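You operate a simulated robot arm through the tools that you are given. There is no shell and no other tool. Be economical: measure what you need, move in short steps, check, and stop when the job is done.

You run a simulated robot arm. Do the job below in one go: nothing can be reset, and whatever is moved stays where it is left.

JOB
Clamp the handlebar, push the grip up to the white ring and tighten its red knob.
Fine: slacken the knob first; the bar must not slide in its clamp.

It is judged by the outcome, as a careful person would: the job done as asked, and still so three seconds after it is handed in. It fails if anything else is knocked over, pushed out of place, dropped, spilled or broken.

ROBOT AND FRAMES
A 7-joint arm with a two-finger parallel gripper, fixed in place. Base frame: the origin is at the foot of the arm, x ahead of it, y to its left, z up; the work surface is at about z = 0. Lengths are in m, angles in degrees, forces in N, time in s.
With the tool pointing down near the work surface it reaches from about 0.24 to 0.62 m from the base axis. Its first joint turns from -66.0 to 66.0 degrees. Payload 2.6 kg.
Tool frame: the origin (TCP) lies between the finger pads and is the grasp point; the fingertips stand 0.03 m ahead of it; z points along the fingers, y is the line along which they close. The gripper opens to 0.094 m. The fingers are 0.028 m wide and 0.01 m thick; the gripper's body (0.05 by 0.096 m) begins 0.055 m behind the TCP.
Orientation is that of the tool frame in the base frame, as a unit quaternion [x, y, z, w]. With the fingers straight down and closing along the base's y, the tool's x points along the base's -x, its y along +y and its z along -z.

CONTROLS
- The arm moves only by the tool step_arm. Its argument "targets" is text: rows parted by semicolons, each of 7 numbers parted by spaces: the shift along the tool's x, y, z in cm, then the turn, a rotation vector about the tool's x, y, z in degrees, then the opening, from 0 (shut) to 1 (fully open). In form: dx dy dz rx ry rz fingers; .... A call has 1 to 12 rows; each row shifts and turns the commanded pose from where the row before left it, along the tool's axes as they then stand. A row lasts 0.2 s, in which the tool goes at most 0.05 m and 8.6 degrees; a call with a longer step from one row to the next is refused whole, and so is a gripper value outside its range. A pose out of reach is approached as far as the arm can. The call stops where the force on the tool passes 70 N (or 10 N more than at its start, if that is more) or the arm is blocked; 0.2 s more then pass. Each finger travels about 0.072 m/s and halts on what it meets, pressing with about 22 N; the grip force reading is that of the motor and also rises with nothing between the fingers. The clock runs only during rows and for 0.2 s after the last one: add rows that do not move to give the fingers time. The reply holds the time, the measured pose of the TCP, the force on the tool along the base axes, the opening and the grip force, in the units named above and with some noise, with the torque about the TCP (base axes, N m) and any sound that the robot's microphone picked up.
- Cameras (640 x 400 px; columns grow to the right, rows downward): "scene" is fixed at [0.0449, 0.4357, 0.5752]; the picture's right is [-0.70, -0.71, 0.00], its down [-0.34, 0.34, -0.88] and it looks along [0.62, -0.62, -0.48] (base axes); focal length 302 px, centre (320, 200). "wrist" rides on the gripper at [0.076, 0.014, -0.102] in the tool frame; the picture's right is [-0.18, 0.98, 0.00], its down [-0.75, -0.14, -0.64] and it looks along [-0.63, -0.12, 0.77] (tool axes); focal length 243 px, centre (320, 200). There is no depth. A picture from a camera that has moved, and an enlarged one, comes with that camera's place and axes in the base frame and with its lens.
- camera(camera): a new picture of that camera. It takes no simulated time.
- zoom(camera, box): a new picture of the part [left, top, right, bottom] of that camera's present view, enlarged. It takes no simulated time.
- finish_job(): hands the job in; it is judged then, once.

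Work in short steps. Places have to be worked out from the pictures, the camera data and where the tool is seen: move nearer, look again, correct. Check each grasp and each placing, and mend what went wrong. You have 120 turns and 76 pictures in all, those below and enlarged ones among them. Open the gripper and draw the arm clear of the work before you hand the job in, unless the task says otherwise; then end with one line.

The tools are called after ">>>" by a JSON object that holds its "fn" and its "kwargs". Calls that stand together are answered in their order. step_arm: Moves the arm, as the interface text tells. Its arguments: {"type":"object","properties":{"targets":{"type":"string"}},"required":["targets"]} The other tools are called the same way: camera (camera) takes a picture; zoom (camera, box) takes an enlarged picture of a part of a camera's view; finish_job () hands the job in.

At the start:

```text
time_s: 0.0
ee_pos: [0.2779, 0.0994, 0.4562]
orientation: [0.0, 1.0, 0.001, 0.0]
contact_force: [-0.6, -0.5, -0.2]
wrist_torque: [-0.03, -0.03, 0.0]
finger_gap: 0.0941
grip_force: 0.1
```

scene: 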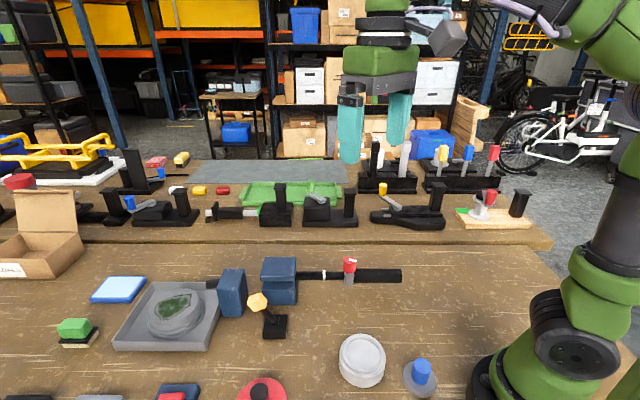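
wrist: 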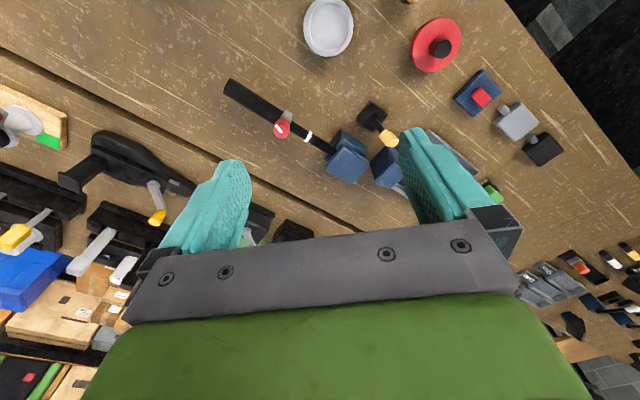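

I'll take closer views of the bar, clamp and knob first.

>>> {"fn": "zoom", "kwargs": {"camera": "scene", "box": [200, 230, 420, 367]}}

>>> {"fn": "zoom", "kwargs": {"camera": "wrist", "box": [210, 60, 450, 210]}}

```text
2.91 times, centred on (310, 298) of scene
camera zoom: at [0.0449, 0.4357, 0.5752], right [-0.7, -0.71, 0.0], down [-0.34, 0.34, -0.88], along [0.62, -0.62, -0.48], focal length 878 px, centre (349, -86)
```

zoom: 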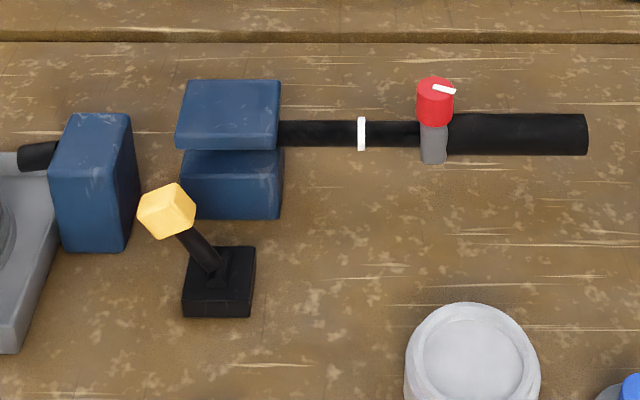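

```text
2.67 times, centred on (330, 135) of wrist
camera zoom: at [0.2023, 0.113, 0.5591], right [0.18, 0.98, 0.0], down [0.75, -0.14, 0.64], along [0.63, -0.12, -0.77], focal length 647 px, centre (293, 373)
```

zoom: 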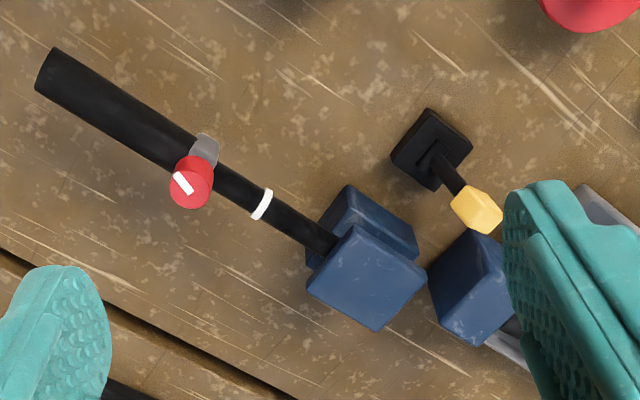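

The bar runs at about 45° in xy at z≈0.075, the ring is near (0.42,0.046) and the knob top near (0.38,0.004,0.118). I judge the clamp lever to be near (0.43,0.2). I'll lower the wrist camera for a better view of the clamp and lever.

>>> {"fn": "step_arm", "kwargs": {"targets": "0.7 0.5 4 0 0 0 1;0.7 0.5 4 0 0 0 1;0.7 0.5 4 0 0 0 1;0.7 0.5 3 0 0 0 1;0 0 0 0 0 0 1"}}

>>> {"fn": "camera", "kwargs": {"camera": "wrist"}}

```text
time_s: 1.2
ee_pos: [0.2495, 0.12, 0.3041]
orientation: [0.0, 1.0, 0.0, 0.0]
contact_force: [0.3, 0.0, 1.5]
wrist_torque: [-0.02, 0.04, 0.0]
finger_gap: 0.094
grip_force: 0.1
```

```text
71 pictures are left
camera wrist: at [0.1731, 0.134, 0.4066], right [0.18, 0.98, 0.0], down [0.75, -0.14, 0.64], along [0.63, -0.12, -0.77], focal length 243 px, centre (320, 200)
```

wrist: 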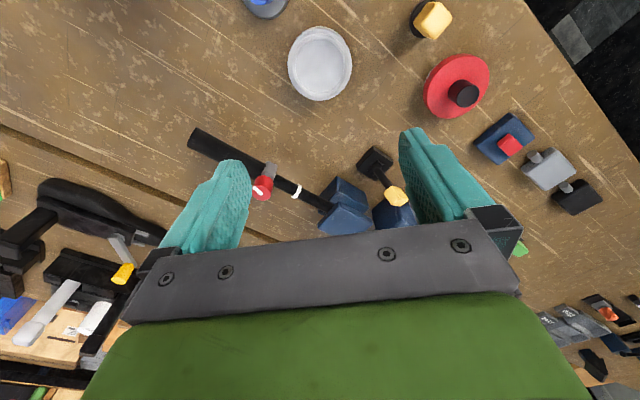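

The fingers hide the clamp from here, so I'll move forward to put it in the upper half of the picture.

>>> {"fn": "step_arm", "kwargs": {"targets": "-4 0.5 -0 0 0 0 1;-4 0.5 1 0 0 0 1;-4 0.5 2 0 0 0 1;-4 0.5 2 0 0 0 1;0 0 0 0 0 0 1"}}

>>> {"fn": "camera", "kwargs": {"camera": "wrist"}}

```text
time_s: 2.4
ee_pos: [0.4093, 0.142, 0.2532]
orientation: [0.0, 1.0, 0.001, 0.0]
contact_force: [0.6, 0.4, 0.5]
wrist_torque: [-0.02, 0.03, 0.01]
finger_gap: 0.0941
grip_force: 0.0
```

```text
70 pictures are left
camera wrist: at [0.3335, 0.1559, 0.3566], right [0.18, 0.98, 0.0], down [0.75, -0.14, 0.64], along [0.63, -0.12, -0.77], focal length 243 px, centre (320, 200)
```

wrist: 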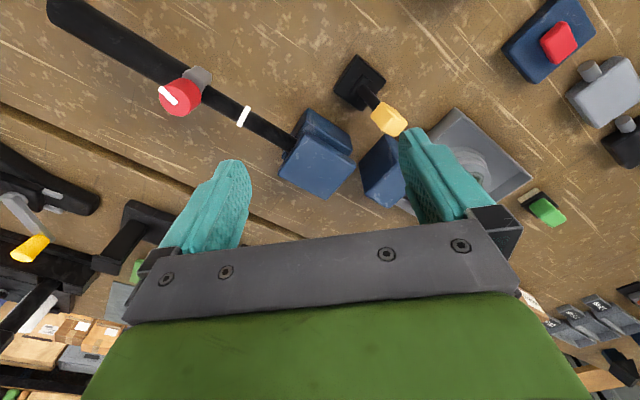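

>>> {"fn": "zoom", "kwargs": {"camera": "wrist", "box": [260, 40, 452, 220]}}

>>> {"fn": "zoom", "kwargs": {"camera": "scene", "box": [200, 240, 320, 350]}}

```text
2.22 times, centred on (356, 130) of wrist
camera zoom: at [0.3335, 0.1559, 0.3566], right [0.18, 0.98, 0.0], down [0.75, -0.14, 0.64], along [0.63, -0.12, -0.77], focal length 539 px, centre (240, 356)
```

zoom: 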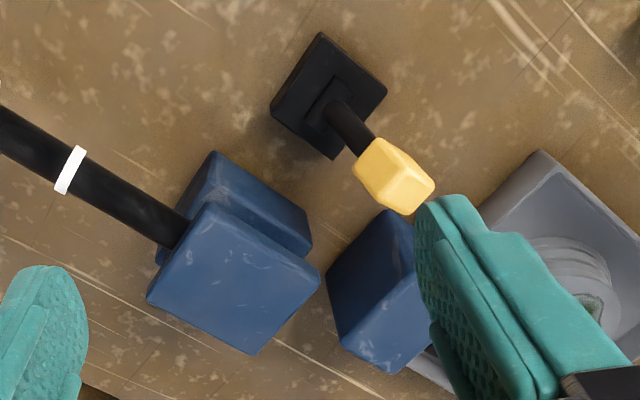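

```text
3.64 times, centred on (260, 295) of scene
camera zoom: at [0.045, 0.4357, 0.5752], right [-0.7, -0.71, 0.0], down [-0.34, 0.34, -0.88], along [0.62, -0.62, -0.48], focal length 1097 px, centre (538, -146)
```

zoom: 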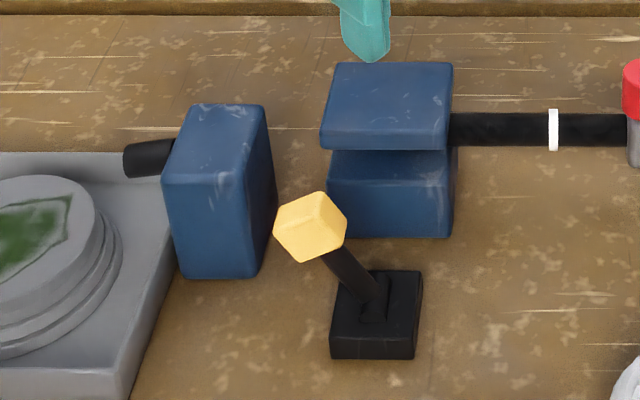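

The lever pivots near (0.428,0.193) and leans along the bar direction (+,+) with its knob at (0.455,0.212,0.083). The jaw is visibly open. I'll turn the tool 45° so its y lies along the bar, shut the fingers, and go over the far side of the lever.

>>> {"fn": "step_arm", "kwargs": {"targets": "0 0 0 0 0 7.5 0.5;0 0 0 0 0 7.5 0;0 0 0 0 0 7.5 0;0 0 0 0 0 7.5 0;0 0 0 0 0 7.5 0;0 0 0 0 0 7.5 0;0.4 4.2 0 0 0 0 0;0.5 4.2 0 0 0 0 0;0.8 4.3 0 0 0 0 0;0 0 0 0 0 0 0"}}

>>> {"fn": "camera", "kwargs": {"camera": "wrist"}}

>>> {"fn": "camera", "kwargs": {"camera": "scene"}}

```text
time_s: 4.6
ee_pos: [0.4883, 0.2435, 0.2572]
orientation: [0.383, 0.924, 0.0, 0.0]
contact_force: [0.8, -0.1, 0.2]
wrist_torque: [-0.02, 0.03, 0.01]
finger_gap: 0.0002
grip_force: 22.1
```

```text
67 pictures are left
camera wrist: at [0.4444, 0.3073, 0.3601], right [0.82, 0.57, 0.0], down [0.43, -0.63, 0.64], along [0.36, -0.53, -0.77], focal length 243 px, centre (320, 200)
```

wrist: 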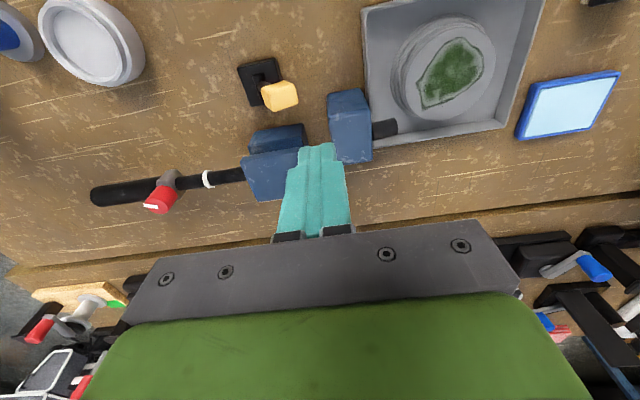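

```text
66 pictures are left
```

scene: 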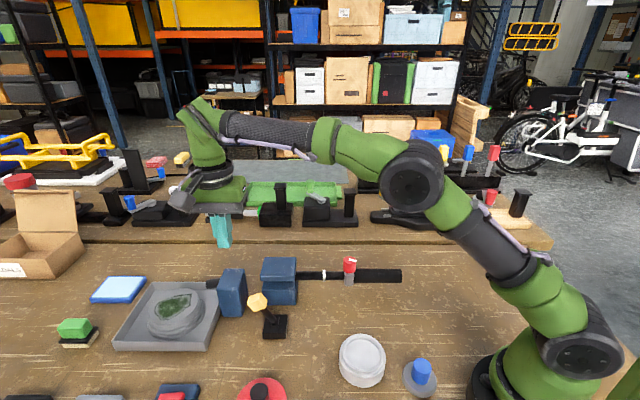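

The lever knob is confirmed at about (0.455,0.213,0.083), 4.5 cm from the tool along -y. I'll descend beside it with the tips at about z 0.068.

>>> {"fn": "step_arm", "kwargs": {"targets": "0 0 4 0 0 0 0;0 0 4 0 0 0 0;0 0 4 0 0 0 0;0 0 3.9 0 0 0 0;0 0 0 0 0 0 0"}}

>>> {"fn": "zoom", "kwargs": {"camera": "scene", "box": [190, 220, 350, 350]}}

```text
time_s: 5.8
ee_pos: [0.4858, 0.2406, 0.0968]
orientation: [0.383, 0.924, 0.0, 0.0]
contact_force: [0.0, -0.7, 0.2]
wrist_torque: [-0.03, 0.03, -0.04]
finger_gap: 0.0
grip_force: 21.5
```

```text
3.08 times, centred on (270, 285) of scene
camera zoom: at [0.0449, 0.4357, 0.5752], right [-0.7, -0.71, 0.0], down [-0.34, 0.34, -0.88], along [0.62, -0.62, -0.48], focal length 928 px, centre (474, -62)
```

zoom: 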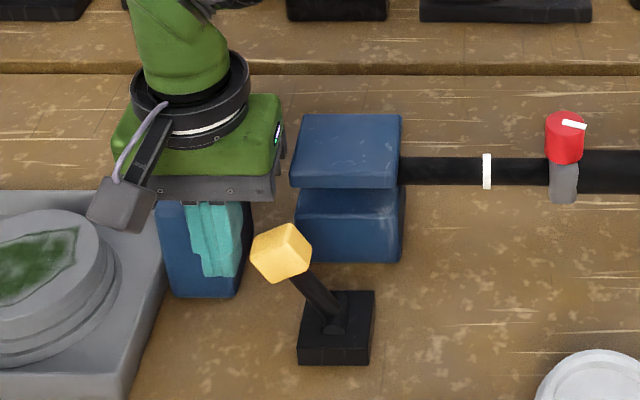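

The fingers stand beside the lever knob with clearance. I'll push it along -y in small steps and watch the force.

>>> {"fn": "step_arm", "kwargs": {"targets": "0 -1 0 0 0 0 0;0 -1 0 0 0 0 0;0 -1 0 0 0 0 0;0 -1 0 0 0 0 0;0 -1 0 0 0 0 0;0 0 0 0 0 0 0"}}

>>> {"fn": "zoom", "kwargs": {"camera": "scene", "box": [190, 220, 350, 350]}}

```text
time_s: 7.2
ee_pos: [0.4552, 0.2089, 0.1077]
orientation: [0.382, 0.924, 0.01, 0.006]
contact_force: [0.0, 18.1, 54.0]
wrist_torque: [-0.27, 0.68, -0.2]
finger_gap: 0.0
grip_force: 21.9
```

```text
3.08 times, centred on (270, 285) of scene
camera zoom: at [0.0446, 0.4356, 0.5753], right [-0.7, -0.71, 0.0], down [-0.34, 0.34, -0.88], along [0.62, -0.62, -0.48], focal length 928 px, centre (474, -62)
```

zoom: 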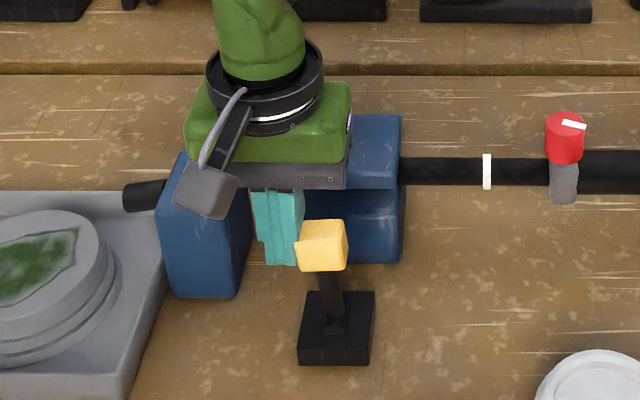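

The lever is nearly upright but there is an upward force of 54 N. I'll look closer before going on.

>>> {"fn": "zoom", "kwargs": {"camera": "wrist", "box": [220, 60, 420, 260]}}

>>> {"fn": "zoom", "kwargs": {"camera": "scene", "box": [235, 260, 295, 320]}}

```text
2.00 times, centred on (320, 160) of wrist
camera zoom: at [0.4101, 0.272, 0.2095], right [0.82, 0.57, 0.02], down [0.42, -0.64, 0.64], along [0.38, -0.52, -0.77], focal length 485 px, centre (320, 280)
```

zoom: 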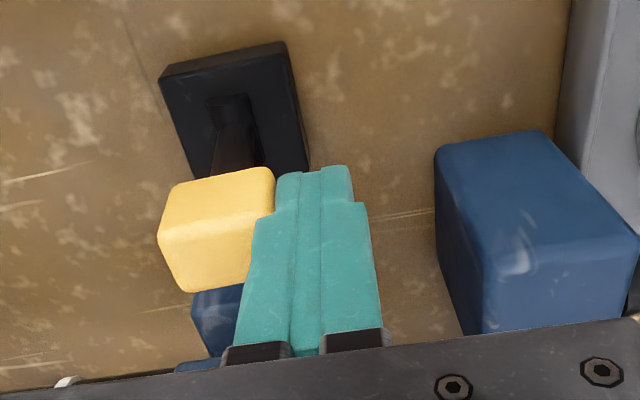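

```text
6.67 times, centred on (265, 290) of scene
camera zoom: at [0.0446, 0.4356, 0.5753], right [-0.7, -0.71, 0.0], down [-0.34, 0.34, -0.88], along [0.62, -0.62, -0.48], focal length 2012 px, centre (687, -400)
```

zoom: 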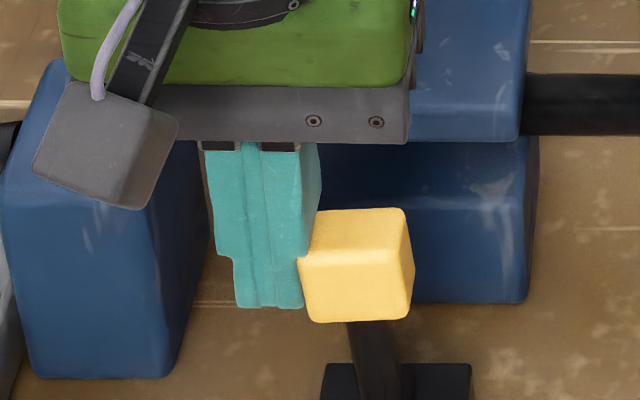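

The knob's corner has caught under the step in the finger's outer profile. I'll back off, lower the fingers so the plain wider part does the pushing, and resume.

>>> {"fn": "step_arm", "kwargs": {"targets": "0 1 0 0 0 0 0;0 1 0 0 0 0 0;0 0.5 1 0 0 0 0;0 0 1 0 0 0 0;0 0 0 0 0 0 0;0 -1 0 0 0 0 0;0 -1 0 0 0 0 0;0 -1 0 0 0 0 0;0 -1 0 0 0 0 0;0 0 0 0 0 0 0"}}

>>> {"fn": "zoom", "kwargs": {"camera": "scene", "box": [190, 220, 350, 350]}}

```text
time_s: 8.2
ee_pos: [0.4789, 0.2317, 0.0942]
orientation: [0.379, 0.925, 0.019, 0.013]
contact_force: [3.1, 1.1, 2.8]
wrist_torque: [-0.03, 0.05, -0.07]
finger_gap: 0.0
grip_force: 21.5
stopped in row 5: the force on the tool passed its limit at 72 N (the readings are from after the stop); the commanded pose is now the measured one
```

```text
3.08 times, centred on (270, 285) of scene
camera zoom: at [0.045, 0.4356, 0.5752], right [-0.7, -0.71, 0.0], down [-0.34, 0.34, -0.88], along [0.62, -0.62, -0.48], focal length 928 px, centre (474, -62)
```

zoom: 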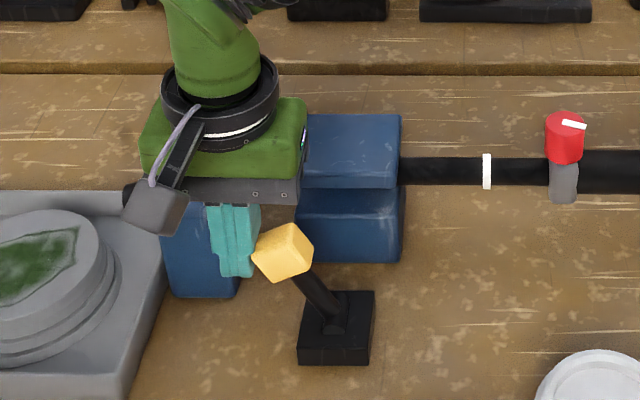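

The lever sprang back to its rest side and the finger landed on the knob. I'll back off further, level the tool, descend and then push with the wide part.

>>> {"fn": "step_arm", "kwargs": {"targets": "0 1.3 0 0 0 0 0;0 0 0 2.6 0.54 0.47 0;0 0 0 0 0 0 0;0 0 0.9 0 0 0 0;0 0 0.9 0 0 0 0;0 0 0 0 0 0 0"}}

```text
time_s: 9.6
ee_pos: [0.4889, 0.2407, 0.0759]
orientation: [0.384, 0.923, -0.001, -0.001]
contact_force: [-0.3, 0.0, -0.2]
wrist_torque: [0.01, 0.0, -0.04]
finger_gap: 0.0001
grip_force: 22.0
```

Clear and level at z 0.076; the push along -y can go on.

>>> {"fn": "step_arm", "kwargs": {"targets": "0 -1 0 0 0 0 0;0 -1 0 0 0 0 0;0 -1 0 0 0 0 0;0 -1 0 0 0 0 0;0 -1 0 0 0 0 0;0 -1 0 0 0 0 0;0 0 0 0 0 0 0"}}

>>> {"fn": "zoom", "kwargs": {"camera": "scene", "box": [190, 220, 350, 350]}}

```text
time_s: 11.2
ee_pos: [0.4436, 0.1983, 0.0766]
orientation: [0.383, 0.924, -0.001, -0.001]
contact_force: [0.1, -0.7, -0.1]
wrist_torque: [-0.03, -0.01, 0.01]
finger_gap: 0.0
grip_force: 22.1
```

```text
3.08 times, centred on (270, 285) of scene
camera zoom: at [0.0449, 0.4357, 0.5752], right [-0.7, -0.71, 0.0], down [-0.34, 0.34, -0.88], along [0.62, -0.62, -0.48], focal length 928 px, centre (474, -62)
```

zoom: 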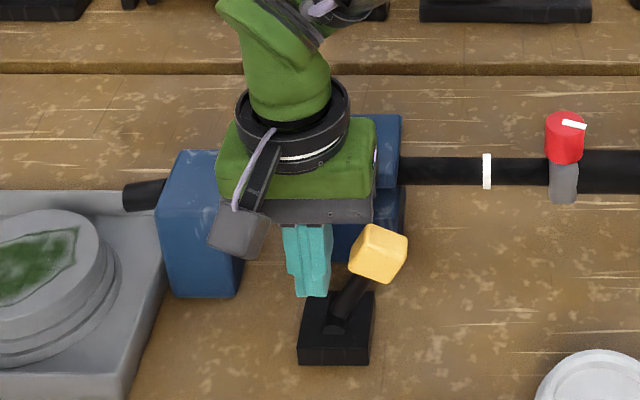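

The lever snapped over to the other side and the force is back to zero. I'll back away, rise and check the jaw.

>>> {"fn": "step_arm", "kwargs": {"targets": "0 1.5 0 0 0 0 0;0 1 -3 0 0 0 0;0 0 -4 0 0 0 0;0 0 -4 0 0 0 0;2 0 -4 0 0 0 0.5;4 0 0 0 0 0 0.7;0 -2 0 0 0 0 0.7;0 0 0 0 0 0 0.7"}}

>>> {"fn": "zoom", "kwargs": {"camera": "scene", "box": [190, 220, 420, 350]}}

>>> {"fn": "camera", "kwargs": {"camera": "wrist"}}

```text
time_s: 13.0
ee_pos: [0.4058, 0.2446, 0.2251]
orientation: [0.383, 0.924, -0.001, -0.001]
contact_force: [0.0, 0.6, -0.5]
wrist_torque: [0.0, 0.0, 0.0]
finger_gap: 0.0656
grip_force: 0.1
```

```text
2.78 times, centred on (305, 285) of scene
camera zoom: at [0.0449, 0.4357, 0.5752], right [-0.7, -0.71, 0.0], down [-0.34, 0.34, -0.88], along [0.62, -0.62, -0.48], focal length 840 px, centre (362, -36)
```

zoom: 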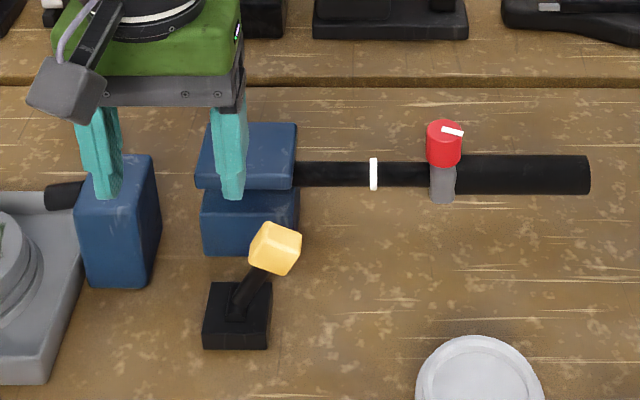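

```text
58 pictures are left
camera wrist: at [0.3623, 0.3083, 0.328], right [0.83, 0.56, 0.0], down [0.43, -0.63, 0.64], along [0.36, -0.53, -0.77], focal length 243 px, centre (320, 200)
```

wrist: 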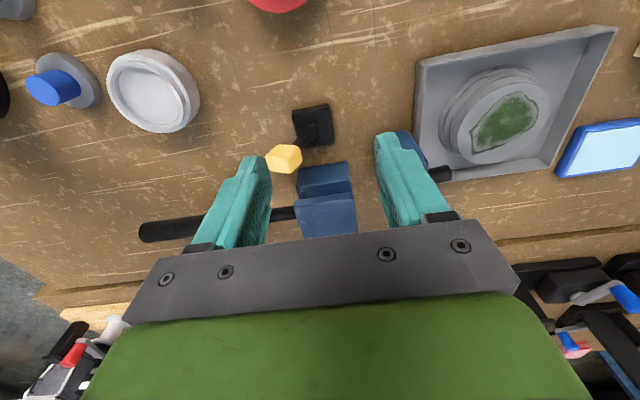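

I'll move over the grip knob, which clears the scene view of the jaw and gives a close look at the knob.

>>> {"fn": "step_arm", "kwargs": {"targets": "-2.5 -3.1 0 0 0 0 1;-2.5 -3.1 0 0 0 0 1;-2.5 -3.1 0 0 0 0 1;-2.5 -3.1 0 0 0 0 1;-2.6 -3.1 0 0 0 0 1;-2.6 -3.2 0 0 0 0 1;0 0 0 0 0 0 1"}}

>>> {"fn": "zoom", "kwargs": {"camera": "scene", "box": [200, 240, 320, 350]}}

>>> {"fn": "camera", "kwargs": {"camera": "wrist"}}

```text
time_s: 14.6
ee_pos: [0.3832, 0.0061, 0.2255]
orientation: [0.383, 0.924, -0.001, -0.001]
contact_force: [-0.3, -0.9, -0.4]
wrist_torque: [0.01, -0.04, 0.02]
finger_gap: 0.0938
grip_force: 0.0
```

```text
3.64 times, centred on (260, 295) of scene
camera zoom: at [0.045, 0.4357, 0.5752], right [-0.7, -0.71, 0.0], down [-0.34, 0.34, -0.88], along [0.62, -0.62, -0.48], focal length 1097 px, centre (538, -146)
```

zoom: 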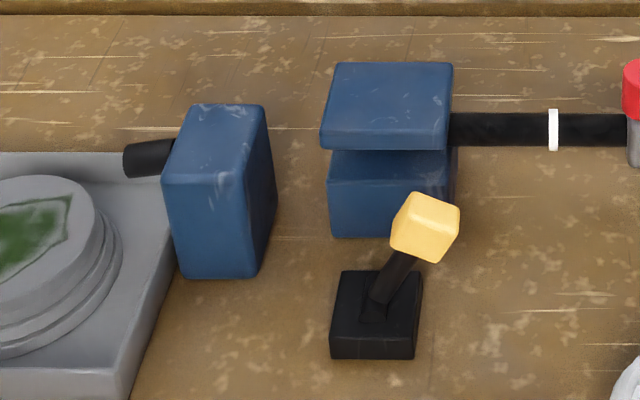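

```text
56 pictures are left
camera wrist: at [0.339, 0.0691, 0.3272], right [0.83, 0.56, 0.0], down [0.43, -0.63, 0.64], along [0.36, -0.53, -0.77], focal length 243 px, centre (320, 200)
```

wrist: 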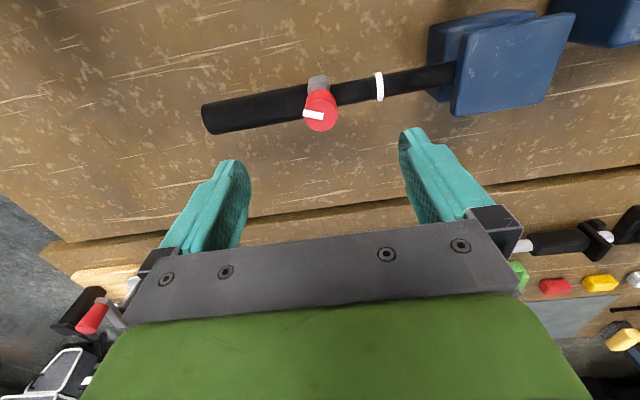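

The jaw looks unchanged in the scene view, so I need a close look at the clamp gap and the knob.

>>> {"fn": "zoom", "kwargs": {"camera": "scene", "box": [255, 250, 305, 310]}}

>>> {"fn": "zoom", "kwargs": {"camera": "wrist", "box": [190, 0, 640, 160]}}

```text
6.67 times, centred on (280, 280) of scene
camera zoom: at [0.045, 0.4357, 0.5752], right [-0.7, -0.71, 0.0], down [-0.34, 0.34, -0.88], along [0.62, -0.62, -0.48], focal length 2012 px, centre (587, -333)
```

zoom: 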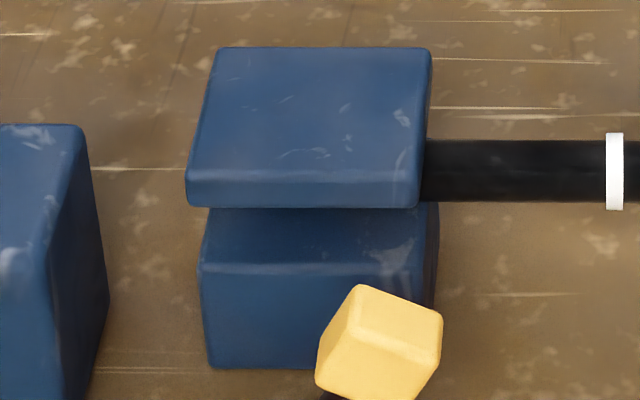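

```text
1.42 times, centred on (415, 80) of wrist
camera zoom: at [0.339, 0.0691, 0.3272], right [0.83, 0.56, 0.0], down [0.43, -0.63, 0.64], along [0.36, -0.53, -0.77], focal length 345 px, centre (185, 371)
```

zoom: 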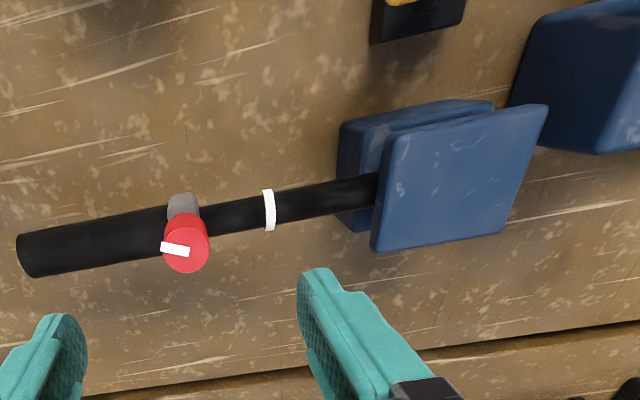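

The slab and bar look the same as before. I'll inspect the second blue block with the black peg to see whether it belongs to the clamp.

>>> {"fn": "zoom", "kwargs": {"camera": "scene", "box": [110, 255, 260, 355]}}

```text
4.00 times, centred on (185, 305) of scene
camera zoom: at [0.045, 0.4357, 0.5752], right [-0.7, -0.71, 0.0], down [-0.34, 0.34, -0.88], along [0.62, -0.62, -0.48], focal length 1207 px, centre (860, -220)
```

zoom: 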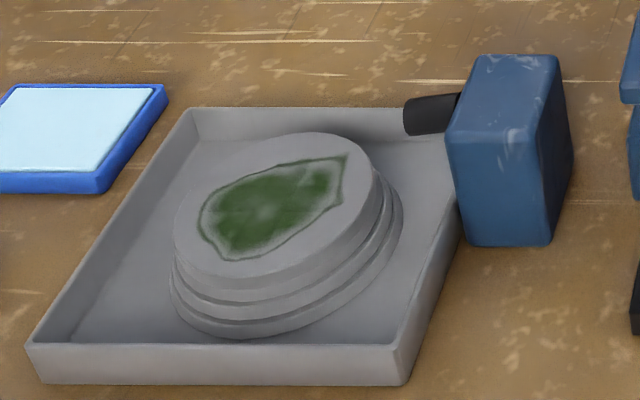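

The tray and nozzle look like a separate fixture. I'll check the other small devices near the edge in case one of them actuates the clamp.

>>> {"fn": "zoom", "kwargs": {"camera": "scene", "box": [0, 300, 160, 400]}}

>>> {"fn": "zoom", "kwargs": {"camera": "scene", "box": [150, 300, 450, 400]}}

```text
4.00 times, centred on (80, 350) of scene
camera zoom: at [0.045, 0.4357, 0.5752], right [-0.7, -0.71, 0.0], down [-0.34, 0.34, -0.88], along [0.62, -0.62, -0.48], focal length 1207 px, centre (1280, -400)
```

zoom: 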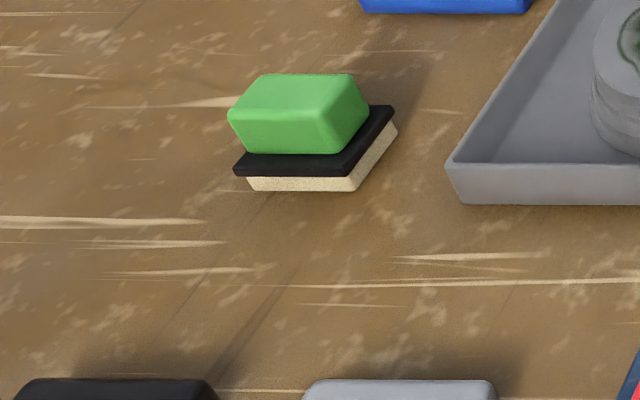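

```text
2.13 times, centred on (300, 350) of scene
camera zoom: at [0.045, 0.4357, 0.5752], right [-0.7, -0.71, 0.0], down [-0.34, 0.34, -0.88], along [0.62, -0.62, -0.48], focal length 644 px, centre (363, -120)
```

zoom: 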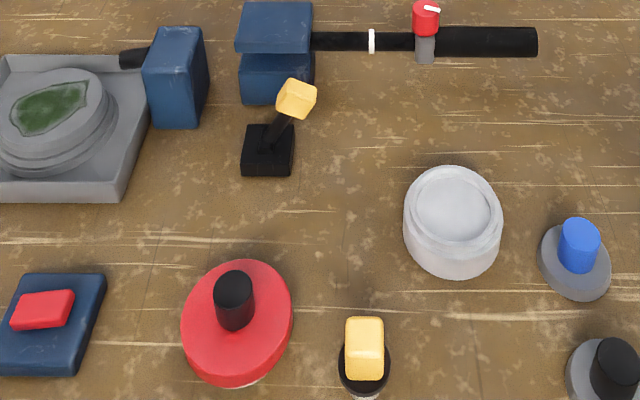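

The lever with the yellow handle is the only actuator by the clamp. The TCP is over the knob at about (0.3825,0.006). I'll descend with the tips staying above the grip tube (z≈0.097) and take hold of the knob.

>>> {"fn": "step_arm", "kwargs": {"targets": "0 0 3 0 0 0 0.65;0 0 3 0 0 0 0.65;0 0 2 0 0 0 0.65;0 0 1.7 0 0 0 0.65;0 0 0 0 0 0 0.65"}}

>>> {"fn": "zoom", "kwargs": {"camera": "scene", "box": [290, 220, 410, 310]}}

>>> {"fn": "zoom", "kwargs": {"camera": "wrist", "box": [200, 60, 440, 230]}}

```text
time_s: 15.8
ee_pos: [0.381, 0.0078, 0.1296]
orientation: [0.383, 0.924, -0.001, -0.001]
contact_force: [0.3, 0.2, 0.1]
wrist_torque: [0.02, -0.01, 0.0]
finger_gap: 0.0612
grip_force: 0.0
```

```text
4.44 times, centred on (350, 265) of scene
camera zoom: at [0.045, 0.4357, 0.5752], right [-0.7, -0.71, 0.0], down [-0.34, 0.34, -0.88], along [0.62, -0.62, -0.48], focal length 1341 px, centre (187, -89)
```

zoom: 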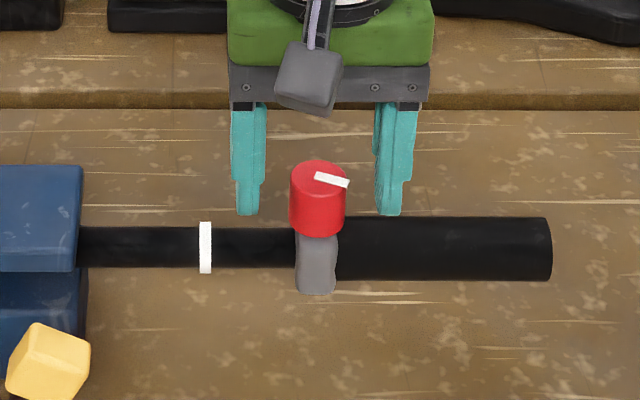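

```text
2.35 times, centred on (320, 145) of wrist
camera zoom: at [0.338, 0.0714, 0.2319], right [0.83, 0.56, 0.0], down [0.43, -0.63, 0.64], along [0.36, -0.53, -0.77], focal length 571 px, centre (320, 329)
```

zoom: 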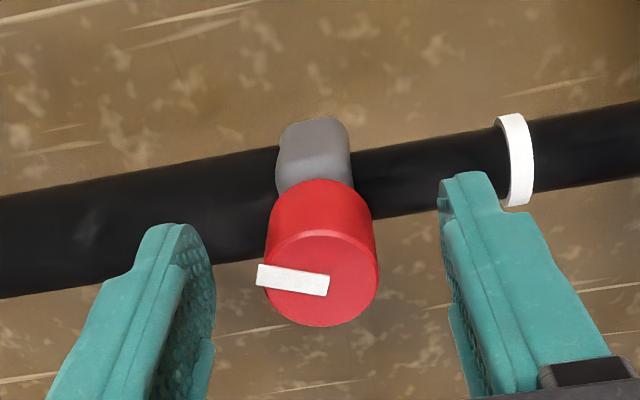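

The knob is centred between the fingers with a 2.7 mm offset in x. I'll correct that and close on it.

>>> {"fn": "step_arm", "kwargs": {"targets": "-0.27 0 0.2 0 0 0 0.65;0 0 0 0 0 0 0.2;0 0 0 0 0 0 0;0 0 0 0 0 0 0;0 0 0 0 0 0 0"}}

```text
time_s: 17.0
ee_pos: [0.3822, 0.0042, 0.1279]
orientation: [0.383, 0.924, 0.0, 0.0]
contact_force: [0.7, -0.2, -0.8]
wrist_torque: [0.4, -0.24, 0.0]
finger_gap: 0.0286
grip_force: 45.0
```

Gripped (28.6 mm). While the knob is still tight I'll nudge 2 mm along the bar to learn whether the clamp really holds it.

>>> {"fn": "step_arm", "kwargs": {"targets": "0 0.2 0 0 0 0 0;0 0 0 0 0 0 0;0 0 0 0 0 0 0"}}

>>> {"fn": "zoom", "kwargs": {"camera": "scene", "box": [290, 220, 410, 310]}}

```text
time_s: 17.8
ee_pos: [0.385, 0.0065, 0.1277]
orientation: [0.384, 0.923, 0.0, -0.002]
contact_force: [-5.6, 6.2, 10.6]
wrist_torque: [0.7, 0.15, 0.01]
finger_gap: 0.0289
grip_force: 45.0
```

```text
4.44 times, centred on (350, 265) of scene
camera zoom: at [0.0449, 0.4357, 0.5752], right [-0.7, -0.71, 0.0], down [-0.34, 0.34, -0.88], along [0.62, -0.62, -0.48], focal length 1341 px, centre (187, -89)
```

zoom: 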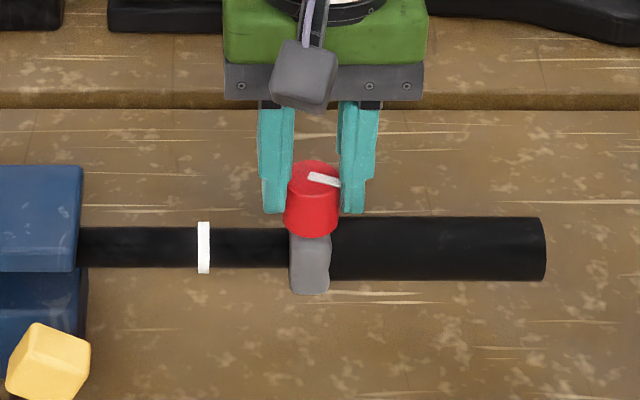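

The grip moved about 3 mm and the ring perhaps 1 mm. I'll compare with the earlier identical crop.

>>> {"fn": "zoom", "kwargs": {"camera": "scene", "box": [255, 250, 305, 310]}}

```text
6.67 times, centred on (280, 280) of scene
camera zoom: at [0.0449, 0.4357, 0.5752], right [-0.7, -0.71, 0.0], down [-0.34, 0.34, -0.88], along [0.62, -0.62, -0.48], focal length 2012 px, centre (587, -333)
```

zoom: 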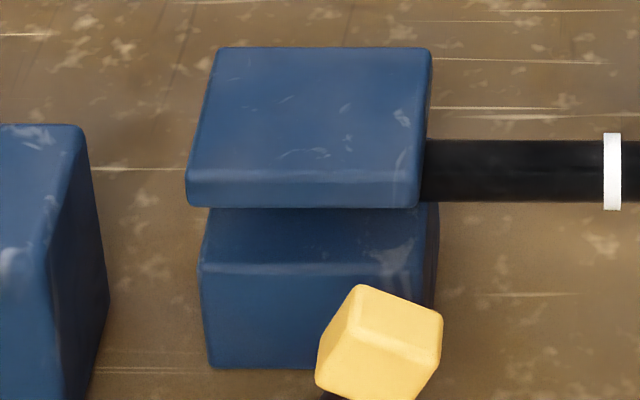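

The ring moved about 1 mm. I'll release and see whether it springs back (elastic) or stays (slid).

>>> {"fn": "step_arm", "kwargs": {"targets": "0 -0.2 0 0 0 0 0.3;0 0 0 0 0 0 0.5;0 0 0 0 0 0 0.5"}}

>>> {"fn": "zoom", "kwargs": {"camera": "scene", "box": [255, 250, 305, 310]}}

>>> {"fn": "zoom", "kwargs": {"camera": "scene", "box": [290, 220, 410, 310]}}

```text
time_s: 18.6
ee_pos: [0.3832, 0.0039, 0.127]
orientation: [0.383, 0.924, -0.001, -0.001]
contact_force: [0.2, 1.1, 1.1]
wrist_torque: [0.0, 0.0, 0.01]
finger_gap: 0.0468
grip_force: 0.1
```

```text
6.67 times, centred on (280, 280) of scene
camera zoom: at [0.045, 0.4357, 0.5752], right [-0.7, -0.71, 0.0], down [-0.34, 0.34, -0.88], along [0.62, -0.62, -0.48], focal length 2012 px, centre (587, -333)
```

zoom: 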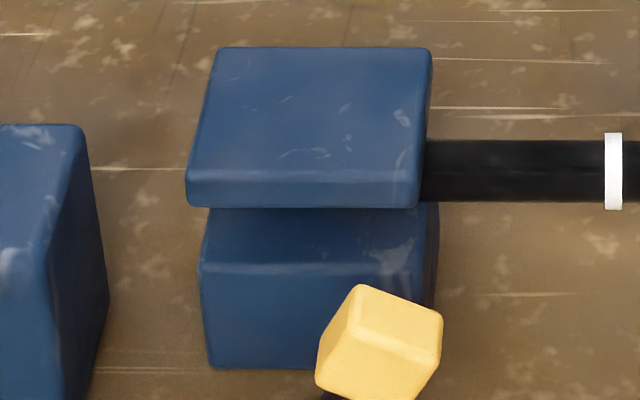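

```text
4.44 times, centred on (350, 265) of scene
camera zoom: at [0.045, 0.4357, 0.5752], right [-0.7, -0.71, 0.0], down [-0.34, 0.34, -0.88], along [0.62, -0.62, -0.48], focal length 1341 px, centre (187, -89)
```

zoom: 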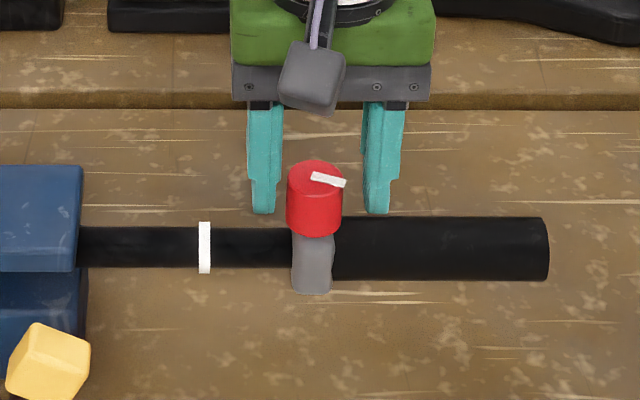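

The slide was only about half a millimetre on the bar, so it largely holds. I'll re-centre on the knob (+2.5 mm y), grip and turn it anticlockwise to slacken.

>>> {"fn": "step_arm", "kwargs": {"targets": "0 0.25 0 0 0 0 0.5;0 0 0 0 0 0 0;0 0 0 0 0 0 0;0 0 0 0 0 0 0;0 0 0 0 0 -7 0;0 0 0 0 0 -7 0;0 0 0 0 0 -7 0;0 0 0 0 0 -7 0;0 0 0 0 0 0 0"}}

>>> {"fn": "zoom", "kwargs": {"camera": "scene", "box": [290, 220, 410, 310]}}

```text
time_s: 20.6
ee_pos: [0.3842, 0.006, 0.128]
orientation: [0.148, 0.989, 0.0, -0.002]
contact_force: [-5.4, 5.2, 10.1]
wrist_torque: [0.58, 0.45, 0.05]
finger_gap: 0.0284
grip_force: 45.1
```

```text
4.44 times, centred on (350, 265) of scene
camera zoom: at [0.0449, 0.4357, 0.5752], right [-0.7, -0.71, 0.0], down [-0.34, 0.34, -0.88], along [0.62, -0.62, -0.48], focal length 1341 px, centre (187, -89)
```

zoom: 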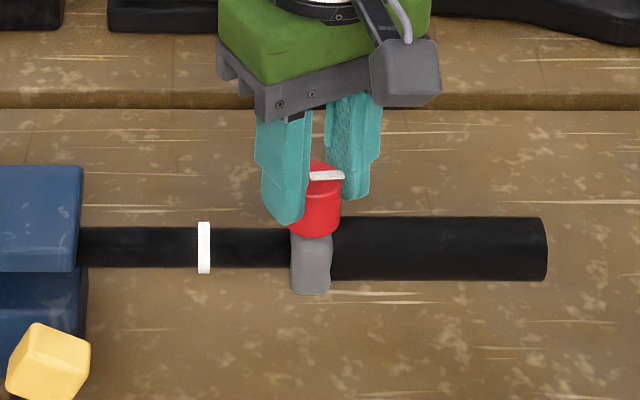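

The knob is following the turn anticlockwise and resistance is low. I'll continue turning.

>>> {"fn": "step_arm", "kwargs": {"targets": "0 0 0 0 0 -8 0;0 0 0 0 0 -8 0;0 0 0 0 0 -8 0;0 0 0 0 0 -8 0;0 0 0 0 0 -8 0;0 0 0 0 0 -8 0;0 0 0 0 0 -8 0;0 0 0 0 0 -8 0;0 0 0 0 0 0 0"}}

>>> {"fn": "zoom", "kwargs": {"camera": "scene", "box": [290, 220, 410, 310]}}

```text
time_s: 22.6
ee_pos: [0.3856, 0.0045, 0.1259]
orientation: [-0.4, 0.916, 0.0, -0.002]
contact_force: [1.8, -1.9, -3.1]
wrist_torque: [-1.05, 0.46, 0.02]
finger_gap: 0.0285
grip_force: 44.6
```

```text
4.44 times, centred on (350, 265) of scene
camera zoom: at [0.045, 0.4357, 0.5752], right [-0.7, -0.71, 0.0], down [-0.34, 0.34, -0.88], along [0.62, -0.62, -0.48], focal length 1341 px, centre (187, -89)
```

zoom: 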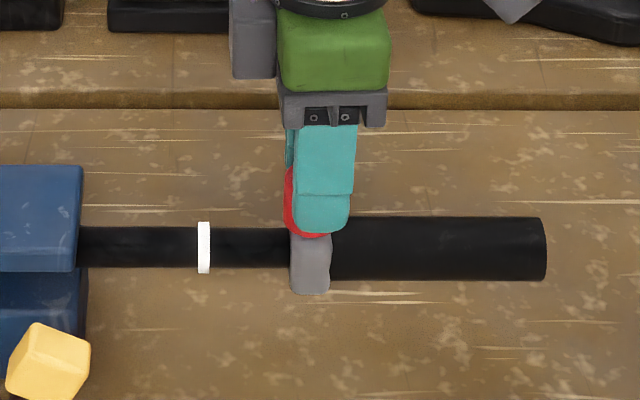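

The knob has turned about 92°. I'll try a gentle 5 mm push along the bar (tool -x), then check the force and the ring.

>>> {"fn": "step_arm", "kwargs": {"targets": "-0.25 0 0 0 0 0 0;-0.25 0 0 0 0 0 0;0 0 0 0 0 0 0"}}

>>> {"fn": "zoom", "kwargs": {"camera": "scene", "box": [290, 220, 410, 310]}}

```text
time_s: 23.4
ee_pos: [0.39, 0.0069, 0.1276]
orientation: [-0.399, 0.917, -0.001, -0.001]
contact_force: [2.2, -3.9, -0.1]
wrist_torque: [-0.68, 0.01, -0.03]
finger_gap: 0.0288
grip_force: 44.5
```

```text
4.44 times, centred on (350, 265) of scene
camera zoom: at [0.045, 0.4357, 0.5752], right [-0.7, -0.71, 0.0], down [-0.34, 0.34, -0.88], along [0.62, -0.62, -0.48], focal length 1341 px, centre (187, -89)
```

zoom: 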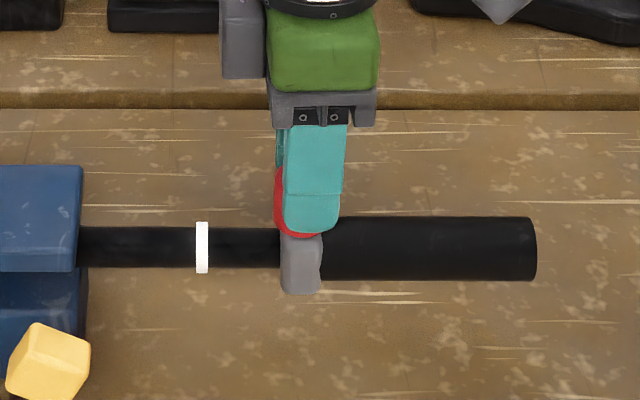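

The grip slides but the ring crept about 1 mm, so the knob is not slack enough. I'll keep turning anticlockwise without regrasping.

>>> {"fn": "step_arm", "kwargs": {"targets": "0 0 0 0 0 -8 0;0 0 0 0 0 -8 0;0 0 0 0 0 -8 0;0 0 0 0 0 -8 0;0 0 0 0 0 -8 0;0 0 0 0 0 -8 0;0 0 0 0 0 -8 0;0 0 0 0 0 0 0"}}

>>> {"fn": "zoom", "kwargs": {"camera": "scene", "box": [290, 220, 410, 310]}}

```text
time_s: 25.2
ee_pos: [0.3893, 0.0069, 0.1268]
orientation: [0.783, -0.622, 0.001, 0.0]
contact_force: [14.0, -13.7, -1.5]
wrist_torque: [-0.61, -0.31, 0.02]
finger_gap: 0.0279
grip_force: 44.8
```

```text
4.44 times, centred on (350, 265) of scene
camera zoom: at [0.045, 0.4357, 0.5752], right [-0.7, -0.71, 0.0], down [-0.34, 0.34, -0.88], along [0.62, -0.62, -0.48], focal length 1341 px, centre (187, -89)
```

zoom: 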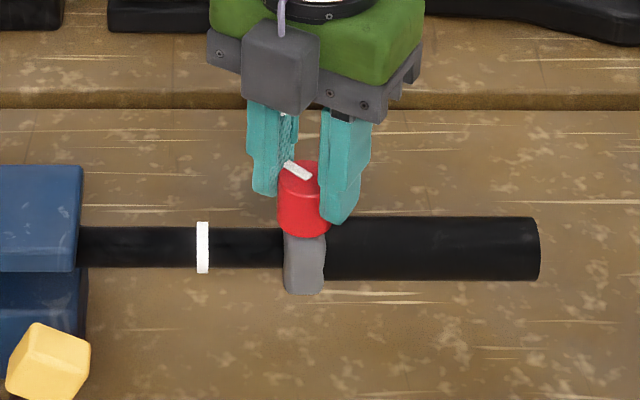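

The wrist has range left and the knob follows (about 149° so far). I'll turn it another 40° and then test the push.

>>> {"fn": "step_arm", "kwargs": {"targets": "0 0 0 0 0 -8 0;0 0 0 0 0 -8 0;0 0 0 0 0 -8 0;0 0 0 0 0 -8 0;0 0 0 0 0 -8 0;0 0 0 0 0 0 0"}}

>>> {"fn": "zoom", "kwargs": {"camera": "scene", "box": [290, 220, 410, 310]}}

```text
time_s: 26.6
ee_pos: [0.3867, 0.0096, 0.1264]
orientation: [0.949, -0.316, -0.004, 0.001]
contact_force: [-5.5, 6.1, 7.1]
wrist_torque: [0.49, -0.25, -0.17]
finger_gap: 0.0288
grip_force: 45.3
```

```text
4.44 times, centred on (350, 265) of scene
camera zoom: at [0.0449, 0.4357, 0.5752], right [-0.7, -0.71, 0.0], down [-0.34, 0.34, -0.88], along [0.62, -0.62, -0.48], focal length 1341 px, centre (187, -89)
```

zoom: 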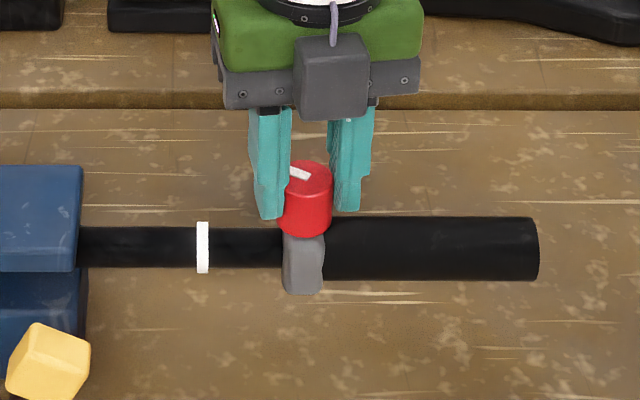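

The torque rose to 0.17 N·m and the mark moved less, which looks like the slack end stop. Now I'll push the grip 5 mm along the bar and watch the ring.

>>> {"fn": "step_arm", "kwargs": {"targets": "0.03 -0.25 0 0 0 0 0;0.04 -0.25 0 0 0 0 0;0 0 0 0 0 0 0;0 0 0 0 0 0 0"}}

>>> {"fn": "zoom", "kwargs": {"camera": "scene", "box": [290, 220, 410, 310]}}

```text
time_s: 27.6
ee_pos: [0.3917, 0.0135, 0.1265]
orientation: [0.949, -0.317, -0.002, 0.0]
contact_force: [-7.3, 6.9, 2.9]
wrist_torque: [0.75, 0.24, 0.03]
finger_gap: 0.0285
grip_force: 45.1
```

```text
4.44 times, centred on (350, 265) of scene
camera zoom: at [0.0449, 0.4357, 0.5752], right [-0.7, -0.71, 0.0], down [-0.34, 0.34, -0.88], along [0.62, -0.62, -0.48], focal length 1341 px, centre (187, -89)
```

zoom: 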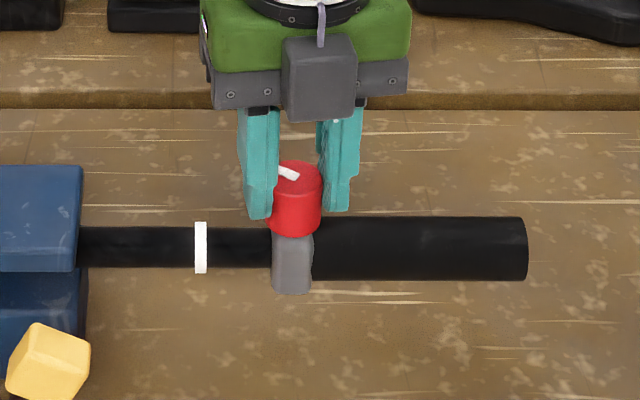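

The ring has crept slightly again. I'll release the knob and wait, to see whether the ring springs back (elastic clamp) or has really slipped.

>>> {"fn": "step_arm", "kwargs": {"targets": "0 0 0 0 0 0 0.5;0 0 0 0 0 0 0.5;0 0 0 0 0 0 0.5;0 0 0 0 0 0 0.5;0 0 0 0 0 0 0.5"}}

>>> {"fn": "zoom", "kwargs": {"camera": "scene", "box": [255, 250, 305, 310]}}

>>> {"fn": "zoom", "kwargs": {"camera": "scene", "box": [290, 220, 410, 310]}}

```text
time_s: 28.8
ee_pos: [0.3915, 0.0133, 0.1268]
orientation: [0.948, -0.318, 0.0, 0.001]
contact_force: [1.1, -0.3, 0.1]
wrist_torque: [0.01, -0.01, -0.01]
finger_gap: 0.0471
grip_force: 0.0
```

```text
6.67 times, centred on (280, 280) of scene
camera zoom: at [0.0449, 0.4357, 0.5752], right [-0.7, -0.71, 0.0], down [-0.34, 0.34, -0.88], along [0.62, -0.62, -0.48], focal length 2012 px, centre (587, -333)
```

zoom: 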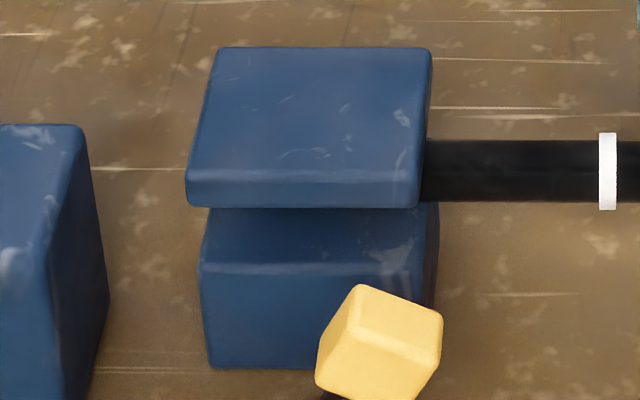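

```text
4.44 times, centred on (350, 265) of scene
camera zoom: at [0.0449, 0.4357, 0.5752], right [-0.7, -0.71, 0.0], down [-0.34, 0.34, -0.88], along [0.62, -0.62, -0.48], focal length 1341 px, centre (187, -89)
```

zoom: 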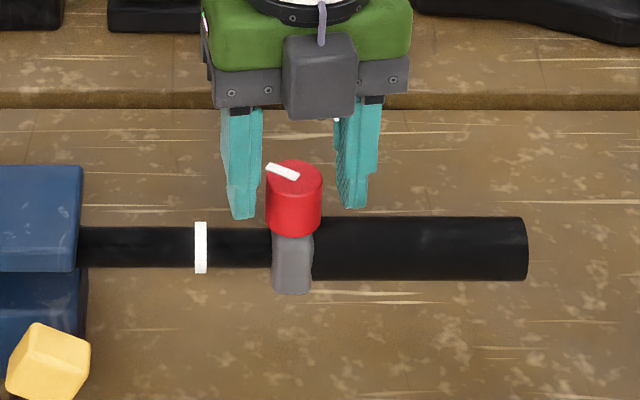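

The ring stays about 2.7 mm off, so the bar creeps under load. Pushing at knob height also puts a tilting moment on the grip. I'll push at the bar axis on the end of the grip with shut fingers instead, so I rise and go round behind it.

>>> {"fn": "step_arm", "kwargs": {"targets": "0 0 -3 0 0 0 0.5;0 0 -4 0 0 8 0.3;-0.2 4 0 0 0 0 0;0 4 0 0 0 0 0;0 4 0 0 0 0 0;0 4.2 0 0 0 0 0;0 0 4 0 0 0 0;0 0 4 0 0 0 0;0 0 3.7 0 0 0 0;0 0 0 0 0 0 0"}}

>>> {"fn": "zoom", "kwargs": {"camera": "scene", "box": [290, 220, 450, 320]}}

```text
time_s: 31.0
ee_pos: [0.2799, -0.0988, 0.081]
orientation: [0.924, -0.383, -0.001, 0.001]
contact_force: [0.3, 0.6, -0.2]
wrist_torque: [-0.01, 0.02, 0.0]
finger_gap: 0.0
grip_force: 22.0
out of reach, approached as far as the arm can: row 6
```

```text
4.00 times, centred on (370, 270) of scene
camera zoom: at [0.045, 0.4357, 0.5752], right [-0.7, -0.71, 0.0], down [-0.34, 0.34, -0.88], along [0.62, -0.62, -0.48], focal length 1207 px, centre (120, -80)
```

zoom: 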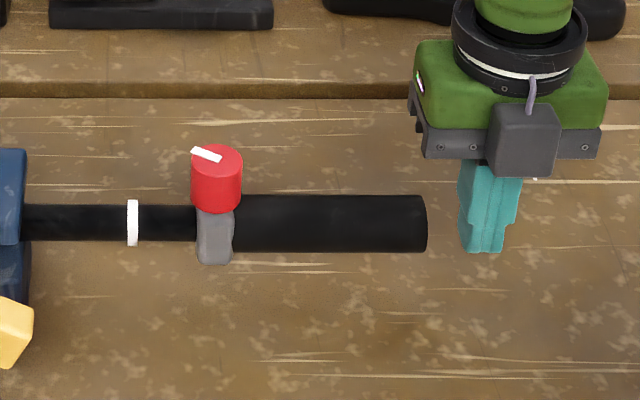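

Lined up behind the grip end with a gap of about 2 cm. I'll push to contact plus 1 cm.

>>> {"fn": "step_arm", "kwargs": {"targets": "0 -1 0 0 0 0 0;0 -0.8 0 0 0 0 0;0 -0.4 0 0 0 0 0;0 -0.4 0 0 0 0 0;0 -0.4 0 0 0 0 0;0 0 0 0 0 0 0"}}

>>> {"fn": "zoom", "kwargs": {"camera": "scene", "box": [290, 220, 410, 310]}}

```text
time_s: 32.4
ee_pos: [0.3002, -0.0775, 0.0814]
orientation: [0.924, -0.383, -0.001, 0.0]
contact_force: [-0.4, 0.4, 0.0]
wrist_torque: [0.05, -0.02, 0.02]
finger_gap: 0.0
grip_force: 22.0
```

```text
4.44 times, centred on (350, 265) of scene
camera zoom: at [0.0449, 0.4357, 0.5752], right [-0.7, -0.71, 0.0], down [-0.34, 0.34, -0.88], along [0.62, -0.62, -0.48], focal length 1341 px, centre (187, -89)
```

zoom: 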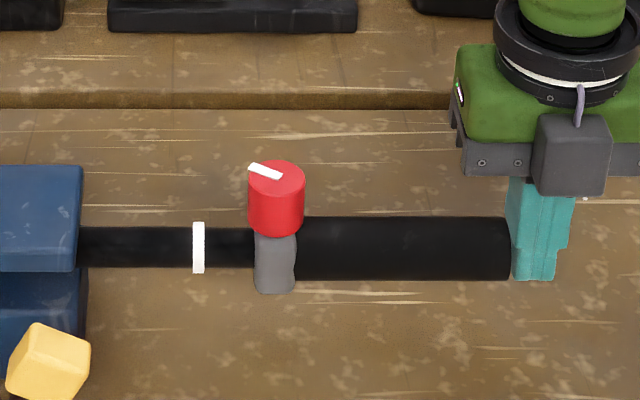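

The ring crept about 1 mm for 9 mm of grip travel. Creep builds with time under load, so I'll try one quicker 1.3 cm push and back off at once.

>>> {"fn": "step_arm", "kwargs": {"targets": "0 -1.3 0 0 0 0 0;0 0.8 0 0 0 0 0;0 0 0 0 0 0 0"}}

>>> {"fn": "zoom", "kwargs": {"camera": "scene", "box": [290, 220, 410, 310]}}

```text
time_s: 33.2
ee_pos: [0.3039, -0.0734, 0.0825]
orientation: [0.924, -0.382, -0.001, 0.0]
contact_force: [0.0, -0.6, -0.3]
wrist_torque: [0.0, -0.03, 0.01]
finger_gap: 0.0001
grip_force: 21.6
```

```text
4.44 times, centred on (350, 265) of scene
camera zoom: at [0.0449, 0.4357, 0.5752], right [-0.7, -0.71, 0.0], down [-0.34, 0.34, -0.88], along [0.62, -0.62, -0.48], focal length 1341 px, centre (187, -89)
```

zoom: 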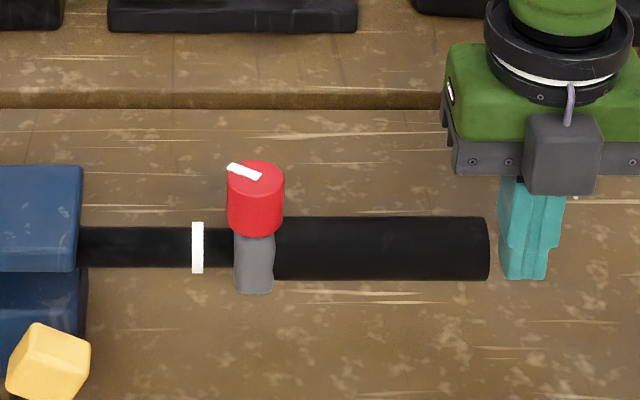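

Faster works: 11 mm of travel for only about 0.5 mm of creep. About 16 mm of gap remains, so I'll do another quick push of roughly 12 mm and back off.

>>> {"fn": "step_arm", "kwargs": {"targets": "0 -1.8 0 0 0 0 0;0 0.8 0 0 0 0 0;0 0 0 0 0 0 0"}}

>>> {"fn": "zoom", "kwargs": {"camera": "scene", "box": [290, 220, 410, 310]}}

```text
time_s: 34.0
ee_pos: [0.3104, -0.0666, 0.0822]
orientation: [0.924, -0.383, -0.001, 0.0]
contact_force: [-0.2, 2.2, 4.6]
wrist_torque: [0.03, -0.05, 0.03]
finger_gap: 0.0
grip_force: 22.2
```

```text
4.44 times, centred on (350, 265) of scene
camera zoom: at [0.0449, 0.4357, 0.5752], right [-0.7, -0.71, 0.0], down [-0.34, 0.34, -0.88], along [0.62, -0.62, -0.48], focal length 1341 px, centre (187, -89)
```

zoom: 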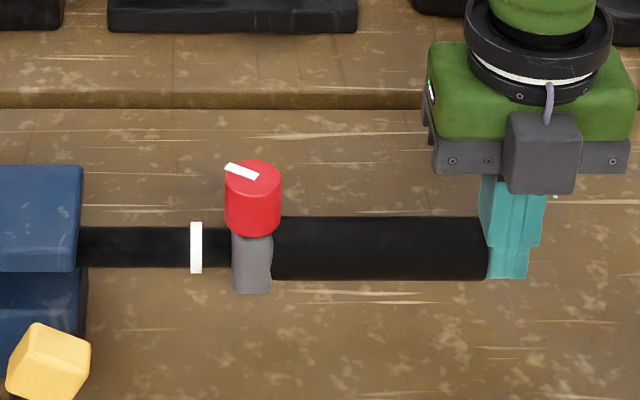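

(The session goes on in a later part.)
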